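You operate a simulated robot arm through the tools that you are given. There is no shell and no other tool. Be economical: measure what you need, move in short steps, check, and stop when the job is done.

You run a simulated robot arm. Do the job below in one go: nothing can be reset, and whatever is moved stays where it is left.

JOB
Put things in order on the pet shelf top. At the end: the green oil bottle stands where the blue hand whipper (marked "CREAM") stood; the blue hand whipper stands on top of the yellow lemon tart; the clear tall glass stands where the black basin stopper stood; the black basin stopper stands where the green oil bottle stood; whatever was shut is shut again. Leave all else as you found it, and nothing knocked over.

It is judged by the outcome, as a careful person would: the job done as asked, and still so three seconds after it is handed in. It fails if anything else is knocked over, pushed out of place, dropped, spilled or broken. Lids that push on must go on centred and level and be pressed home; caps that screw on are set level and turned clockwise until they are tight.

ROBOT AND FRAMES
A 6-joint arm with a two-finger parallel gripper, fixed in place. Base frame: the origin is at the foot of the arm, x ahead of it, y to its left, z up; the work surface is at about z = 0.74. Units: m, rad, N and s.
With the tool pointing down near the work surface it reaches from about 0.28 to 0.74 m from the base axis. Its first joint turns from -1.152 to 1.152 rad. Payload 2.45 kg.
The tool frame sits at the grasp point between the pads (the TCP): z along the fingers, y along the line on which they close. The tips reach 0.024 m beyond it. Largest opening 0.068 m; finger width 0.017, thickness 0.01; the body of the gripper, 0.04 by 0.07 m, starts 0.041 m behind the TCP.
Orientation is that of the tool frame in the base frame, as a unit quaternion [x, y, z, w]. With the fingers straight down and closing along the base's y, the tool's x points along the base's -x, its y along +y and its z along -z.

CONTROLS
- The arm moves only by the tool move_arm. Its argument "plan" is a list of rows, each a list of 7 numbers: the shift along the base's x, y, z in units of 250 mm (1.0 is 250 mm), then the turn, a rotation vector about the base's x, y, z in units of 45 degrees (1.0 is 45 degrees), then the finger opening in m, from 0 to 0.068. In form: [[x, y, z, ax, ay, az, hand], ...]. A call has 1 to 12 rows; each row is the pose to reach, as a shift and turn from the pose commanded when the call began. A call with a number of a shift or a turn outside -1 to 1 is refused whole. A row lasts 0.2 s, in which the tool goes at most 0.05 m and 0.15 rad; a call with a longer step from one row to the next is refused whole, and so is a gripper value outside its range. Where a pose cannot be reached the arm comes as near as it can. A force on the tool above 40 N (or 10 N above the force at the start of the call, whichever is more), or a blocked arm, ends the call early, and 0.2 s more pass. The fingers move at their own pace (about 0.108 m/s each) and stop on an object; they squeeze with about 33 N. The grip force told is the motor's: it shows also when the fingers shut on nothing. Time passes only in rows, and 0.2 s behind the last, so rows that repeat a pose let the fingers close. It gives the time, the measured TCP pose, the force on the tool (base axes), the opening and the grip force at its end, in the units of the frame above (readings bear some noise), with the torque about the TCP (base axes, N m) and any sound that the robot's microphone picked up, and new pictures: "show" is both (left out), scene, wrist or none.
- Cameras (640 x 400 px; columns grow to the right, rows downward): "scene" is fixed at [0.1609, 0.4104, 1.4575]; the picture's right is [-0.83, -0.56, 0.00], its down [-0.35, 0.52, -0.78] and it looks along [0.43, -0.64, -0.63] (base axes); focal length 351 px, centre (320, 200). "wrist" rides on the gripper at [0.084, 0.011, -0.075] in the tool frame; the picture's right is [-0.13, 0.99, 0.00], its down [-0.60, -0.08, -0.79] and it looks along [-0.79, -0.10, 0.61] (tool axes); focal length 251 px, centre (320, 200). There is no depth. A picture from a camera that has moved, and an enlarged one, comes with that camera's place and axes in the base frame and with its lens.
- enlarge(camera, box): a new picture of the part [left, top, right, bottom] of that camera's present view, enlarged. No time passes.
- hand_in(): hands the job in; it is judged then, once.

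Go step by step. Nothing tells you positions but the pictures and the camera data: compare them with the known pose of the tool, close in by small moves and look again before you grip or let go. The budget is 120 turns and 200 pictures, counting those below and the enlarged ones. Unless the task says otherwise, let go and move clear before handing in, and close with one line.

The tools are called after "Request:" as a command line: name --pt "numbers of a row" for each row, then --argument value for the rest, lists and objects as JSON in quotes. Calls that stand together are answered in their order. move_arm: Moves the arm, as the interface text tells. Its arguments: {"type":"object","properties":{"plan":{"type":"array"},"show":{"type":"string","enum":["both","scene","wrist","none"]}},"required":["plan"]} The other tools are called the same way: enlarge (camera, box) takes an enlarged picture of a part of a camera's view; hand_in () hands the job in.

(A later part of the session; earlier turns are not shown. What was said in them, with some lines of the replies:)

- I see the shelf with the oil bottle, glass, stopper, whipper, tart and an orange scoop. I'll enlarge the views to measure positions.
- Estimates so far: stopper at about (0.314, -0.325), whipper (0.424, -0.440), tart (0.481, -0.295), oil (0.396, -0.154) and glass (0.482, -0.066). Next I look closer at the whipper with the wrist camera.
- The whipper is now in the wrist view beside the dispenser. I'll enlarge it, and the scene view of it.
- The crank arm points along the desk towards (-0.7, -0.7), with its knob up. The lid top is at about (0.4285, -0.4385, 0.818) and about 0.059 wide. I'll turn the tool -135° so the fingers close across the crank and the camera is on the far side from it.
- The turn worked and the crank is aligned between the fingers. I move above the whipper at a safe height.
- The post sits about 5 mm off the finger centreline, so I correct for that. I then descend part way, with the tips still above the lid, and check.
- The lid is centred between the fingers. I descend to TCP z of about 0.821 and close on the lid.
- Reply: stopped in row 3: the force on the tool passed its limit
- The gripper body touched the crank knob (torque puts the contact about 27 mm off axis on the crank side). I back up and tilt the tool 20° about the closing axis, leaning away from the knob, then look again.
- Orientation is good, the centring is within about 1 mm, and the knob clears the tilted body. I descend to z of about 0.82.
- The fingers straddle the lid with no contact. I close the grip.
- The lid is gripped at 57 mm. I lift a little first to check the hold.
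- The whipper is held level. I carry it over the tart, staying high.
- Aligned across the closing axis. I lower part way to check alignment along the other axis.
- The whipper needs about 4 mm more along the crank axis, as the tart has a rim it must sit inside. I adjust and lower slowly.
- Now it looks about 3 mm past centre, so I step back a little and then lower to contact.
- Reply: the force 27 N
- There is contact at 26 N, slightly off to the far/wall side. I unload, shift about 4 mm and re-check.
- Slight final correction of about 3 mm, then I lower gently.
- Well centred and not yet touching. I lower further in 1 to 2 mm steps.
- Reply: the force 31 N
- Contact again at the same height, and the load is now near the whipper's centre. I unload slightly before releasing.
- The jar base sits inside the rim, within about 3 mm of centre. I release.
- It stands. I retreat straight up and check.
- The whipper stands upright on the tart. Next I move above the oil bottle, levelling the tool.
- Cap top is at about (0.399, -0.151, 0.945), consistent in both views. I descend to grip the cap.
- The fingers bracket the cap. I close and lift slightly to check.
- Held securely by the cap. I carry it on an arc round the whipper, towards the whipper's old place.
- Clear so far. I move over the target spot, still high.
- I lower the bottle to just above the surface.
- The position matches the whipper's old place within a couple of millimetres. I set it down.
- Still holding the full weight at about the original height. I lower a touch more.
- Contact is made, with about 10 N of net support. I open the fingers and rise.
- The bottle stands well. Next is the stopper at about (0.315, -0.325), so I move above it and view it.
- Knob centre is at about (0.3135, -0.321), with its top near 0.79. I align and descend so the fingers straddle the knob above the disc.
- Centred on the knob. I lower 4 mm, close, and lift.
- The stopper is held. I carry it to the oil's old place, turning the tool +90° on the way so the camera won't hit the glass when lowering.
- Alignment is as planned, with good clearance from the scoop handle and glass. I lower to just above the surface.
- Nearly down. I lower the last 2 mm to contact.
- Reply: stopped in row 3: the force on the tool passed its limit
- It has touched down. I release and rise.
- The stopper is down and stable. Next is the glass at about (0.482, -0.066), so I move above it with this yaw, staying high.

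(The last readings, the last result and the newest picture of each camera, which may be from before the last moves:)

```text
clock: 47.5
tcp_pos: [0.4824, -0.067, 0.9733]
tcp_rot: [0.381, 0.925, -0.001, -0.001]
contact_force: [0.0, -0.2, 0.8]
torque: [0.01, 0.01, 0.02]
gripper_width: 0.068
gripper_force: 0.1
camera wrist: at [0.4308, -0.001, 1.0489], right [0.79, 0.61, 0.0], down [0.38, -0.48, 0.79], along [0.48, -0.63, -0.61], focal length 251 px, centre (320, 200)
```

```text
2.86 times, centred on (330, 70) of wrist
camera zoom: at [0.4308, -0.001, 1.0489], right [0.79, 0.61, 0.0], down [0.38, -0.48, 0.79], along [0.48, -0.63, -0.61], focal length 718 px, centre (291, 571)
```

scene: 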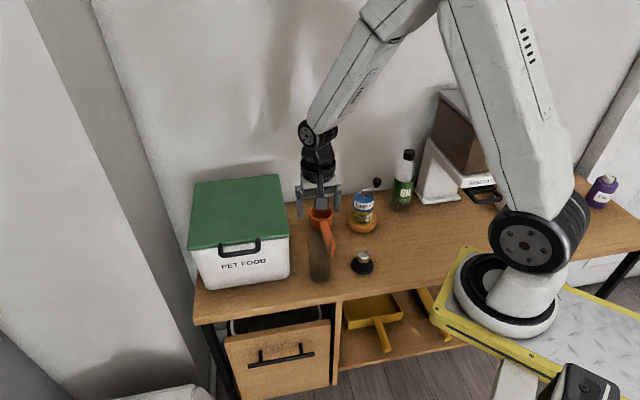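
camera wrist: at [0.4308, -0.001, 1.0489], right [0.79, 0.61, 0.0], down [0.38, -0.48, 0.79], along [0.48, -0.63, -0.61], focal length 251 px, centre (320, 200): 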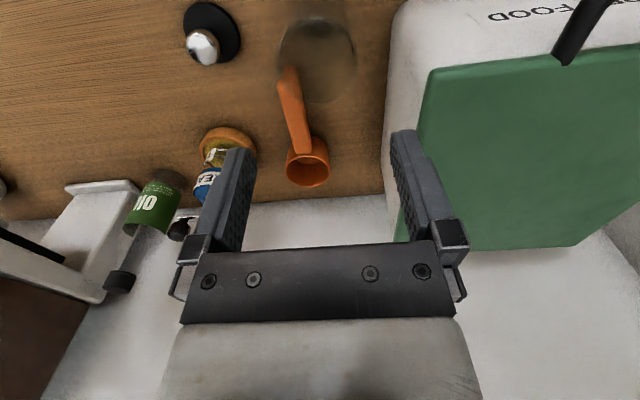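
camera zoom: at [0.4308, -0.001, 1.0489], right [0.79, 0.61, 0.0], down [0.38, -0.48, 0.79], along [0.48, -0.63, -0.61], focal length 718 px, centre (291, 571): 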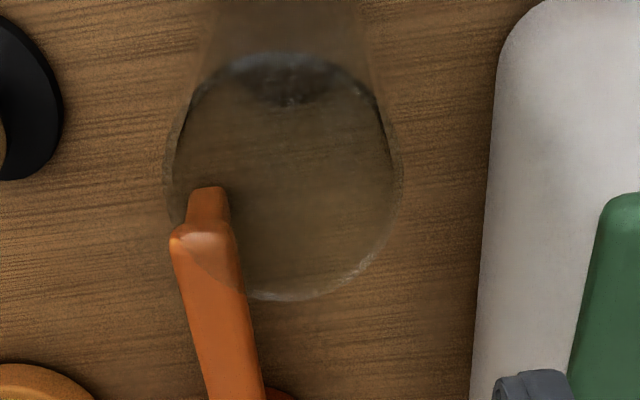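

The rim centre looks to be at about (0.473, -0.060), 53 mm across. I correct by about 11 mm and go down to just above the rim.

Request:
move_arm --pt "-0.036 0.025 -0.06 0 0 0 0.068" --pt "-0.036 0.025 -0.16 0 0 0 0.068" --pt "-0.036 0.025 -0.16 0 0 0 0.068"

Request:
enlarge --camera "wrist" --box '[220, 0, 440, 140]'

Request:
enlarge --camera "scene" --box '[280, 170, 400, 290]'

```text
clock: 48.3
tcp_pos: [0.4725, -0.0626, 0.9316]
tcp_rot: [0.381, 0.925, -0.001, -0.001]
contact_force: [0.1, 0.0, 0.6]
torque: [0.03, 0.03, 0.0]
gripper_width: 0.0679
gripper_force: 0.0
camera wrist: at [0.4214, 0.0043, 1.0067], right [0.79, 0.61, 0.0], down [0.38, -0.48, 0.79], along [0.48, -0.63, -0.61], focal length 251 px, centre (320, 200)
```

scene: 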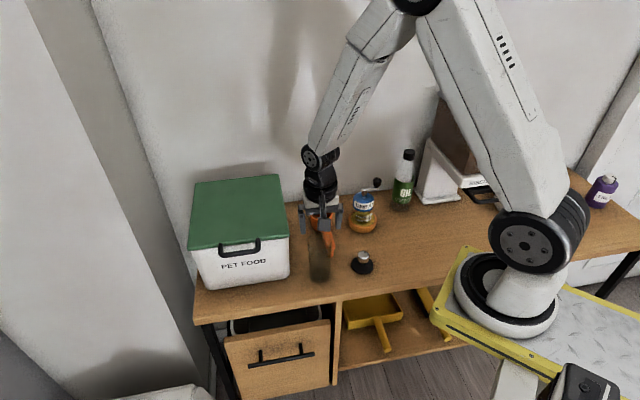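
wrist: 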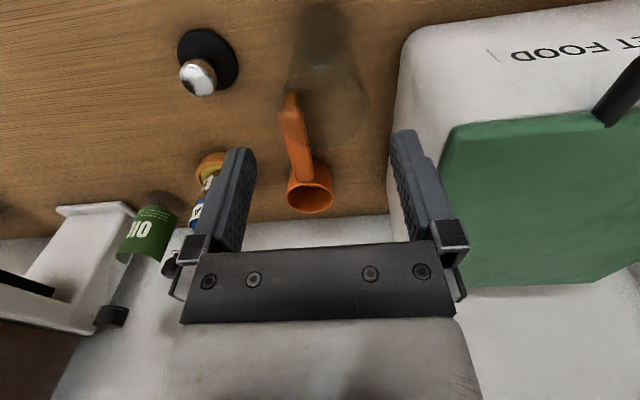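

```text
2.86 times, centred on (330, 70) of wrist
camera zoom: at [0.4214, 0.0043, 1.0067], right [0.79, 0.61, 0.0], down [0.38, -0.48, 0.79], along [0.48, -0.63, -0.61], focal length 718 px, centre (291, 571)
```

zoom: 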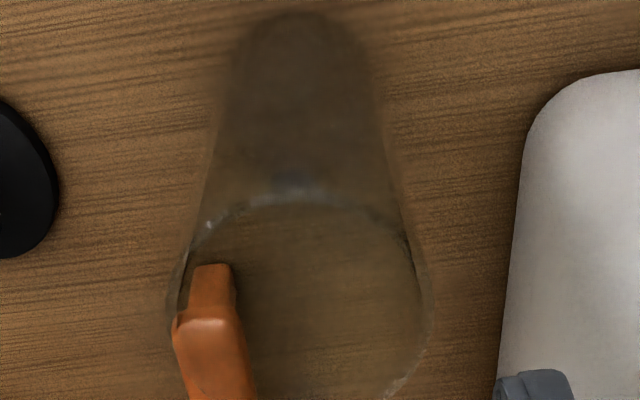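

```text
3.33 times, centred on (340, 230) of scene
camera zoom: at [0.1609, 0.4104, 1.4575], right [-0.83, -0.56, 0.0], down [-0.35, 0.52, -0.78], along [0.43, -0.64, -0.63], focal length 1170 px, centre (253, 100)
```

zoom: 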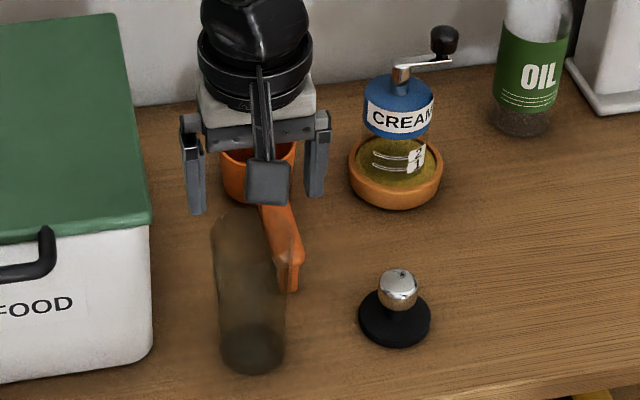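

Rim is centred within about 2 mm. I lower so the tips just pass the rim, then check.

Request:
move_arm --pt "0.004 0.004 -0.05 0 0 0 0.068" --pt "0.004 0.004 -0.13 0 0 0 0.068" --pt "0.004 0.004 -0.16 0 0 0 0.068" --pt "0.004 0.004 -0.16 0 0 0 0.068" --show "none"

Request:
enlarge --camera "wrist" --box '[200, 60, 460, 220]'

Request:
enlarge --camera "scene" --box '[280, 190, 370, 265]'

```text
clock: 49.3
tcp_pos: [0.4746, -0.0616, 0.8935]
tcp_rot: [0.382, 0.924, -0.001, -0.001]
contact_force: [0.1, 0.1, 0.2]
torque: [0.04, -0.02, 0.02]
gripper_width: 0.0679
gripper_force: 0.0
```

```text
2.46 times, centred on (330, 140) of wrist
camera zoom: at [0.424, 0.0051, 0.9681], right [0.79, 0.61, 0.0], down [0.38, -0.48, 0.79], along [0.48, -0.63, -0.61], focal length 619 px, centre (295, 348)
```

zoom: 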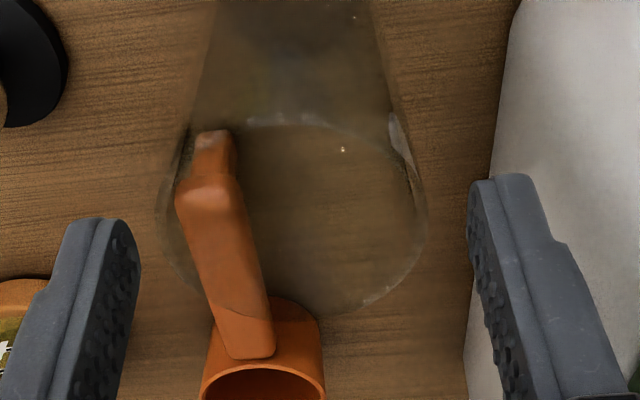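

```text
5.33 times, centred on (325, 228) of scene
camera zoom: at [0.1609, 0.4104, 1.4575], right [-0.83, -0.56, 0.0], down [-0.35, 0.52, -0.78], along [0.43, -0.64, -0.63], focal length 1872 px, centre (293, 53)
```

zoom: 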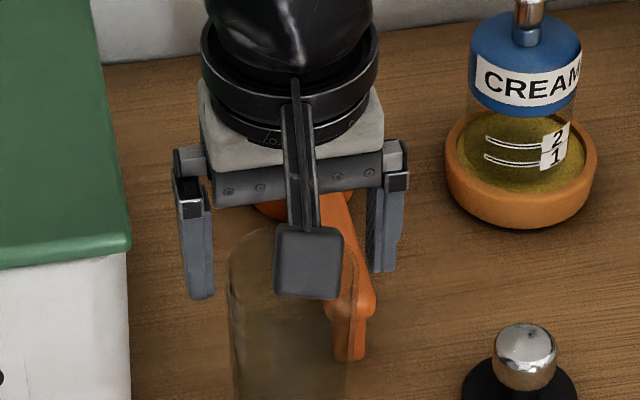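

The rim is nearer z = 0.87 and about 6 mm further forward than thought. I correct and descend to grip height.

Request:
move_arm --pt "0.016 -0.018 0 0 0 0 0.068" --pt "0.016 -0.018 -0.06 0 0 0 0.068" --pt "0.016 -0.018 -0.12 0 0 0 0.068" --pt "0.016 -0.018 -0.15 0 0 0 0.068" --pt "0.016 -0.018 -0.15 0 0 0 0.068" --show "none"

Request:
enlarge --camera "wrist" --box '[180, 80, 460, 255]'

Request:
enlarge --camera "scene" --box '[280, 200, 370, 275]'

```text
clock: 50.5
tcp_pos: [0.4776, -0.0673, 0.8557]
tcp_rot: [0.381, 0.925, -0.001, -0.002]
contact_force: [0.1, -0.5, 0.1]
torque: [-0.02, -0.01, 0.02]
gripper_width: 0.068
gripper_force: 0.1
```

```text
2.29 times, centred on (320, 168) of wrist
camera zoom: at [0.4271, -0.0003, 0.9298], right [0.79, 0.61, 0.0], down [0.38, -0.48, 0.79], along [0.48, -0.63, -0.61], focal length 575 px, centre (320, 274)
```

zoom: 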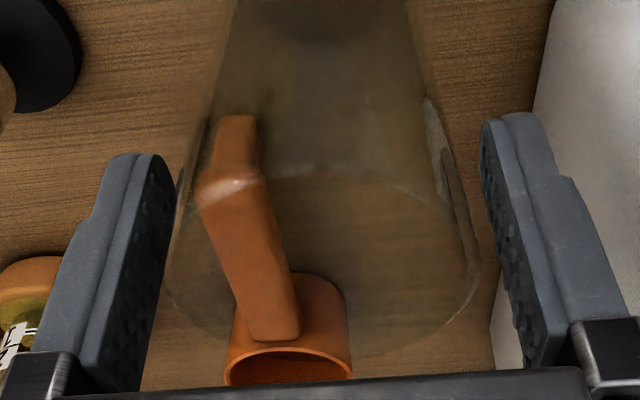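

```text
5.33 times, centred on (325, 238) of scene
camera zoom: at [0.1609, 0.4104, 1.4575], right [-0.83, -0.56, 0.0], down [-0.35, 0.52, -0.78], along [0.43, -0.64, -0.63], focal length 1872 px, centre (293, 0)
```

zoom: 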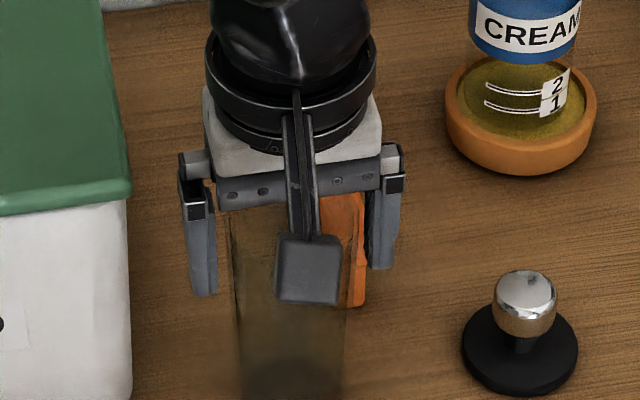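

The glass is centred between the fingers, with the rim at about 0.866. I lower 7 mm more and close.

Request:
move_arm --pt "0 0 -0.028 0 0 0 0.068" --pt "0 0 -0.028 0 0 0 0.06" --pt "0 0 -0.028 0 0 0 0.052" --pt "0 0 -0.028 0 0 0 0.045" --pt "0 0 -0.028 0 0 0 0.045" --show "wrist"

```text
clock: 51.7
tcp_pos: [0.4764, -0.068, 0.8476]
tcp_rot: [0.382, 0.924, -0.001, -0.001]
contact_force: [-0.6, -0.4, 0.1]
torque: [0.01, -0.02, -0.01]
gripper_width: 0.0593
gripper_force: 33.0
camera wrist: at [0.4271, -0.0005, 0.9227], right [0.79, 0.61, 0.0], down [0.38, -0.48, 0.79], along [0.48, -0.63, -0.61], focal length 251 px, centre (320, 200)
```

wrist: 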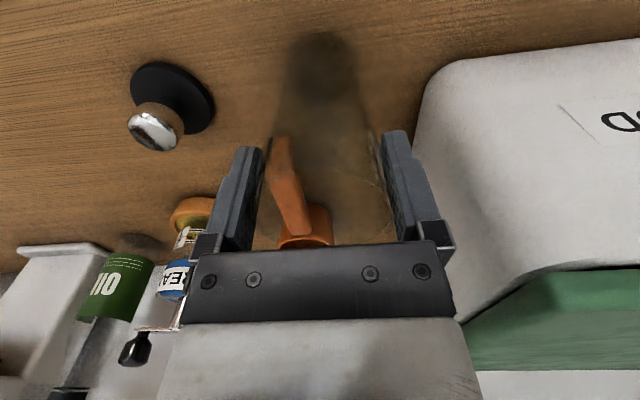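

The glass is gripped (59 mm). I lift slowly.

Request:
move_arm --pt "0 0 0.03 0 0 0 0.045" --pt "0 0 0.1 0 0 0 0.045" --pt "0 0 0.2 0 0 0 0.045" --pt "0 0 0.32 0 0 0 0.045" --pt "0 0 0.36 0 0 0 0.045"

Request:
enlarge --camera "scene" --box '[280, 170, 400, 290]'

```text
clock: 52.9
tcp_pos: [0.4784, -0.0656, 0.939]
tcp_rot: [0.382, 0.924, -0.002, -0.001]
contact_force: [0.1, 0.3, -1.9]
torque: [-0.02, 0.0, -0.01]
gripper_width: 0.0591
gripper_force: 33.0
camera wrist: at [0.4281, 0.0, 1.0135], right [0.79, 0.61, 0.0], down [0.38, -0.48, 0.79], along [0.48, -0.63, -0.61], focal length 251 px, centre (320, 200)
```

scene: 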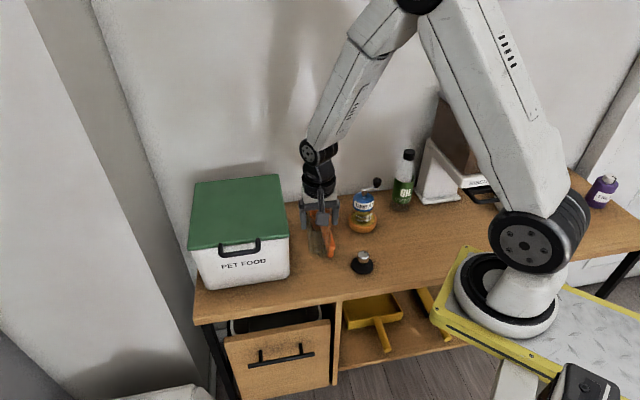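
wrist: 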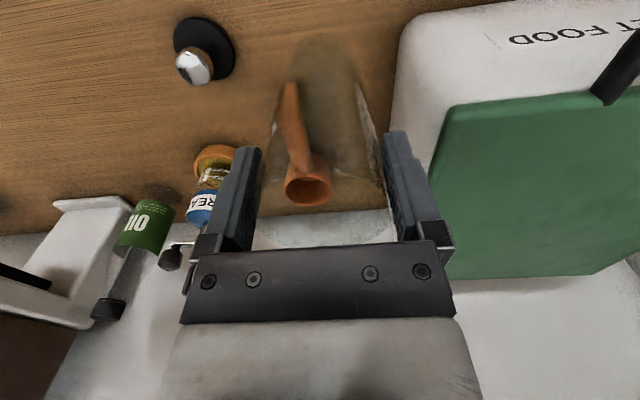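

```text
3.33 times, centred on (340, 230) of scene
camera zoom: at [0.1609, 0.4104, 1.4575], right [-0.83, -0.56, 0.0], down [-0.35, 0.52, -0.78], along [0.43, -0.64, -0.63], focal length 1170 px, centre (253, 100)
```

zoom: 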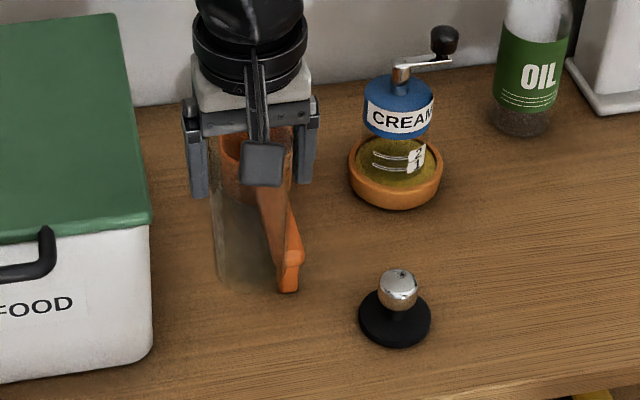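

Lifted cleanly with the scoop untouched. I carry the glass to the stopper's old place.

Request:
move_arm --pt "-0.09 -0.14 0 0 0 0 0.045" --pt "-0.18 -0.28 0 0 0 0 0.045" --pt "-0.27 -0.42 0 0 0 0 0.045" --pt "-0.36 -0.56 0 0 0 0 0.045" --pt "-0.45 -0.7 0 0 0 0 0.045" --pt "-0.54 -0.84 0 0 0 0 0.045" --pt "-0.6 -0.94 0 0 0 0 0.045" --pt "-0.64 -1.0 0 0 0 0 0.045" --pt "-0.64 -1.0 0 0 0 0 0.045"

Request:
enlarge --camera "scene" --box '[360, 150, 480, 270]'

```text
clock: 54.9
tcp_pos: [0.3173, -0.3148, 0.9357]
tcp_rot: [0.381, 0.924, -0.001, -0.001]
contact_force: [0.1, 0.1, -1.2]
torque: [-0.03, 0.0, -0.02]
gripper_width: 0.0587
gripper_force: 32.7
camera wrist: at [0.2662, -0.2476, 1.012], right [0.79, 0.61, 0.0], down [0.38, -0.48, 0.79], along [0.48, -0.63, -0.61], focal length 251 px, centre (320, 200)
```

scene: 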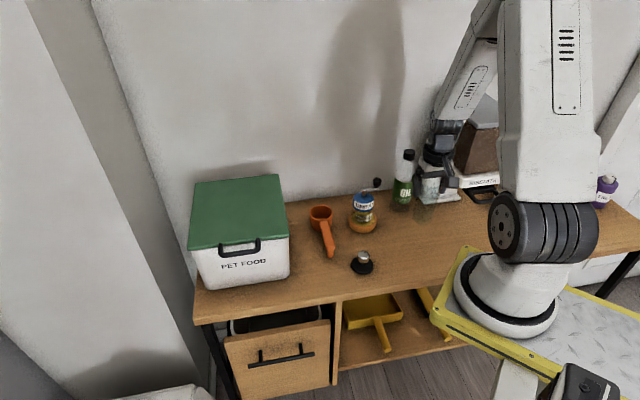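
wrist: 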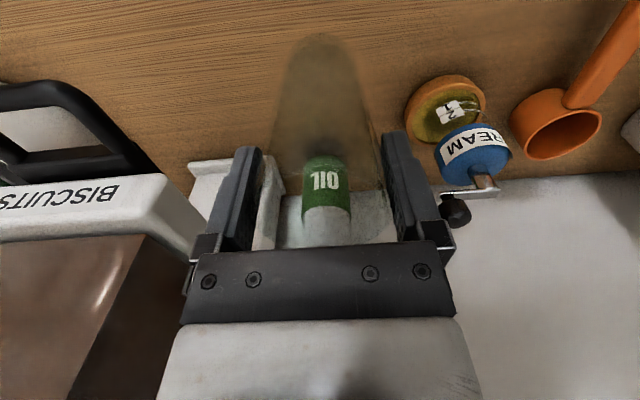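

```text
3.33 times, centred on (420, 210) of scene
camera zoom: at [0.1609, 0.4104, 1.4575], right [-0.83, -0.56, 0.0], down [-0.35, 0.52, -0.78], along [0.43, -0.64, -0.63], focal length 1170 px, centre (-13, 167)
```

zoom: 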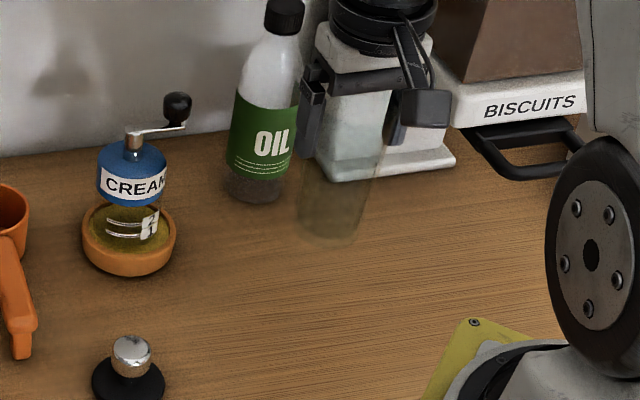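

Clear of the biscuit tub and its handle. I make the final xy adjustment and lower to just above the surface.

Request:
move_arm --pt "-0.01 -0.021 -0.06 0 0 0 0.045" --pt "-0.01 -0.021 -0.16 0 0 0 0.045" --pt "-0.01 -0.021 -0.26 0 0 0 0.045" --pt "-0.01 -0.021 -0.33 0 0 0 0.045" --pt "-0.01 -0.021 -0.35 0 0 0 0.045" --pt "-0.01 -0.021 -0.35 0 0 0 0.045"

Request:
enlarge --camera "scene" --box '[360, 150, 480, 270]'

```text
clock: 56.3
tcp_pos: [0.3164, -0.3219, 0.8496]
tcp_rot: [0.382, 0.924, -0.001, -0.001]
contact_force: [0.9, 0.2, -2.8]
torque: [-0.01, 0.0, 0.0]
gripper_width: 0.0592
gripper_force: 33.4
camera wrist: at [0.2649, -0.2541, 0.9245], right [0.79, 0.61, 0.0], down [0.38, -0.48, 0.79], along [0.48, -0.63, -0.61], focal length 251 px, centre (320, 200)
```

scene: 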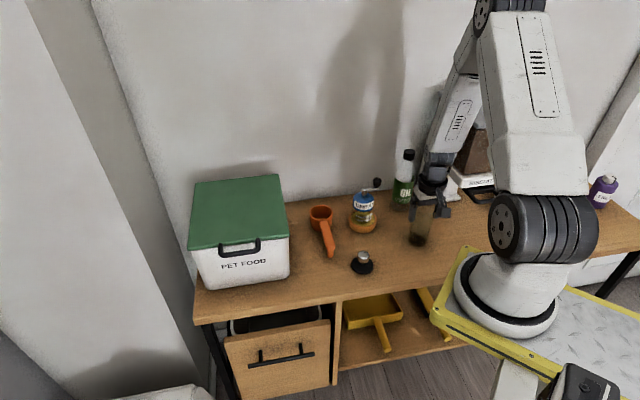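
wrist: 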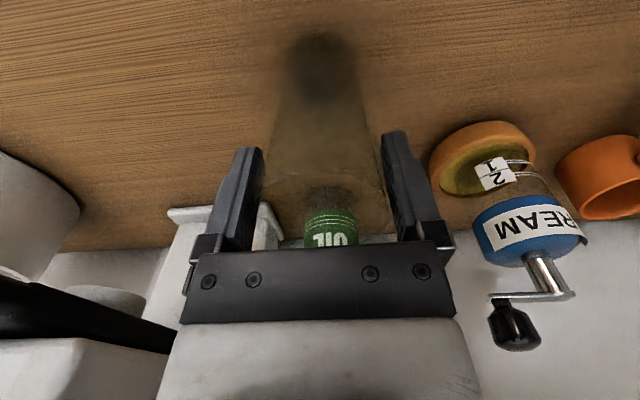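

```text
3.33 times, centred on (420, 210) of scene
camera zoom: at [0.1609, 0.4104, 1.4575], right [-0.83, -0.56, 0.0], down [-0.35, 0.52, -0.78], along [0.43, -0.64, -0.63], focal length 1170 px, centre (-13, 167)
```

zoom: 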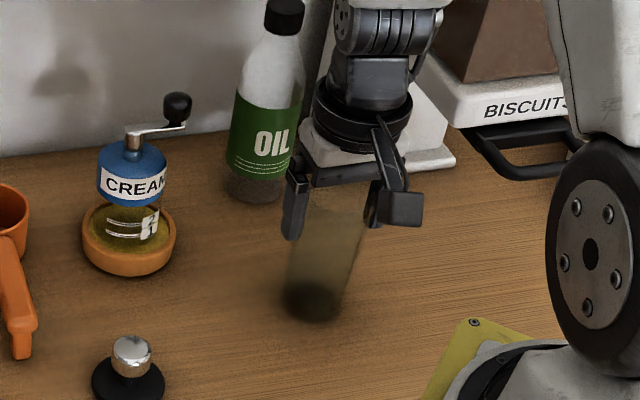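

Compared with the stopper's original pixels, the glass base is about 8 mm left and 7 mm back. I correct before setting it down.

Request:
move_arm --pt "-0.02 0.002 0.01 0 0 0 0.045" --pt "-0.042 0.005 0.01 0 0 0 0.045" --pt "-0.042 0.005 0 0 0 0 0.045" --pt "-0.042 0.005 0 0 0 0 0.045" --show "none"

Request:
enlarge --camera "scene" --box '[360, 150, 480, 270]'

```text
clock: 57.3
tcp_pos: [0.306, -0.3198, 0.8494]
tcp_rot: [0.381, 0.925, -0.001, -0.001]
contact_force: [0.0, -0.1, -2.3]
torque: [0.03, 0.02, 0.0]
gripper_width: 0.0591
gripper_force: 33.1
```

```text
3.33 times, centred on (420, 210) of scene
camera zoom: at [0.1609, 0.4104, 1.4575], right [-0.83, -0.56, 0.0], down [-0.35, 0.52, -0.78], along [0.43, -0.64, -0.63], focal length 1170 px, centre (-13, 167)
```

zoom: 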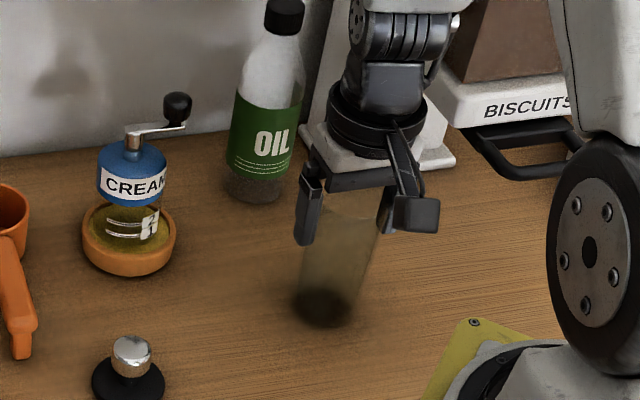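

It now matches the stopper's original place. I lower to contact.

Request:
move_arm --pt "0 0 -0.006 0 0 0 0.045" --pt "0 0 -0.011 0 0 0 0.045" --pt "0 0 -0.011 0 0 0 0.045" --show "none"

```text
clock: 58.1
tcp_pos: [0.3047, -0.3218, 0.8474]
tcp_rot: [0.383, 0.924, -0.001, -0.002]
contact_force: [-3.5, 3.0, 17.4]
torque: [0.33, 0.26, 0.02]
gripper_width: 0.0591
gripper_force: 33.1
```

Firm contact. I ease off half a millimetre, open, and rise.

Request:
move_arm --pt "0 0 0.002 0 0 0 0.045" --pt "0 0 0.002 0 0 0 0.06" --pt "0 0 0.002 0 0 0 0.068" --pt "0 0 0.002 0 0 0 0.068" --pt "0 0 0.06 0 0 0 0.068" --pt "0 0 0.16 0 0 0 0.068" --pt "0 0 0.34 0 0 0 0.068" --pt "0 0 0.5 0 0 0 0.068"

Request:
enlarge --camera "scene" --box '[290, 160, 460, 290]'

```text
clock: 59.9
tcp_pos: [0.3062, -0.3202, 0.9706]
tcp_rot: [0.381, 0.924, -0.001, -0.001]
contact_force: [0.1, 0.2, 0.1]
torque: [0.01, 0.03, 0.0]
gripper_width: 0.0681
gripper_force: 0.1
camera wrist: at [0.2555, -0.2535, 1.0465], right [0.79, 0.61, 0.0], down [0.38, -0.48, 0.79], along [0.48, -0.63, -0.61], focal length 251 px, centre (320, 200)
```

scene: 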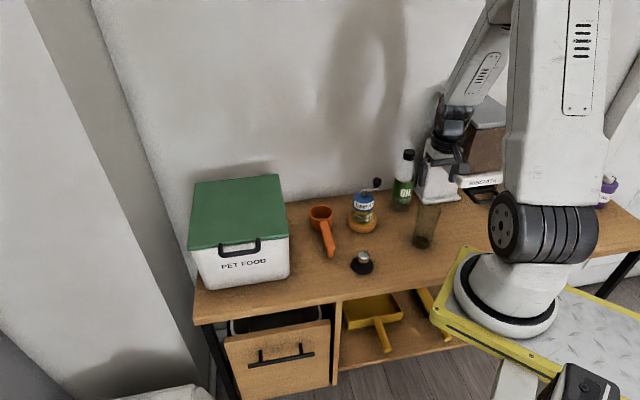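
wrist: 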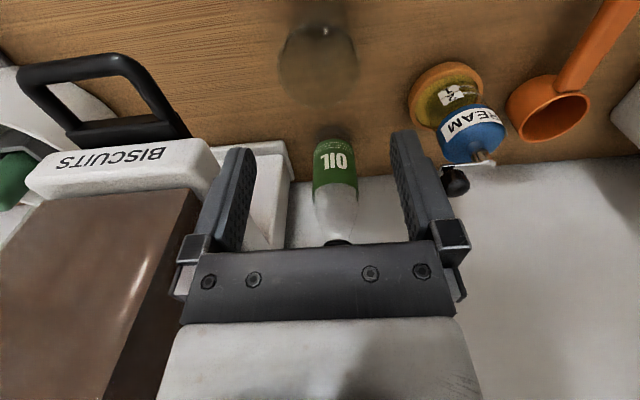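

```text
3.08 times, centred on (375, 225) of scene
camera zoom: at [0.1609, 0.4104, 1.4575], right [-0.83, -0.56, 0.0], down [-0.35, 0.52, -0.78], along [0.43, -0.64, -0.63], focal length 1080 px, centre (151, 123)
```

zoom: 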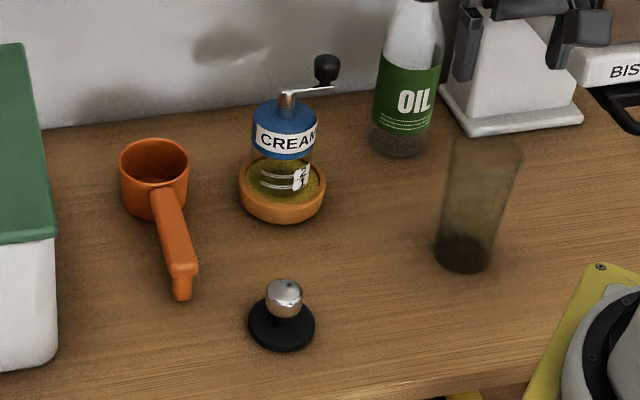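

Everything stands in its place: the stopper is within about 7 mm of the oil's old spot, the glass and oil match theirs, and the whipper is on the tart. I move the arm clear and take a last look.

Request:
move_arm --pt "0 0.1 0.15 0 0 0 0.068" --pt "0.05 0.25 0.25 0 0 0 0.068" --pt "0.05 0.25 0.25 0 0 0 0.068" --show "scene"

```text
clock: 60.7
tcp_pos: [0.319, -0.2569, 1.0329]
tcp_rot: [0.382, 0.924, -0.001, -0.002]
contact_force: [0.7, 0.2, 0.2]
torque: [0.0, 0.0, -0.02]
gripper_width: 0.0679
gripper_force: 0.1
```

scene: 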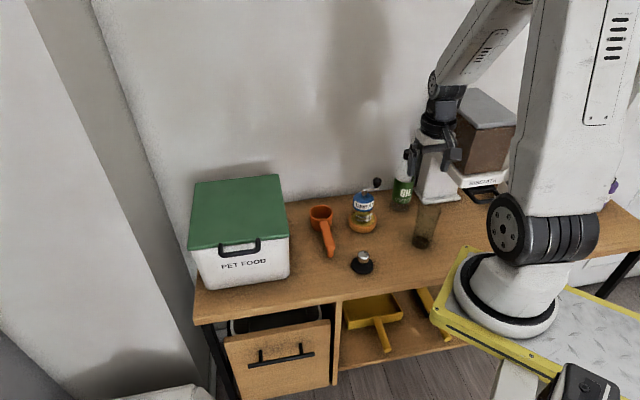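

The arm is clear and all the items stand as asked, so I hand in.

Request:
hand_in

```text
The job is handed in.
```

The job is handed in: the oil bottle, whipper, glass and stopper all stand where you asked. The stopper is about 7 mm off the oil bottle's exact old spot, and nothing was knocked over or opened.
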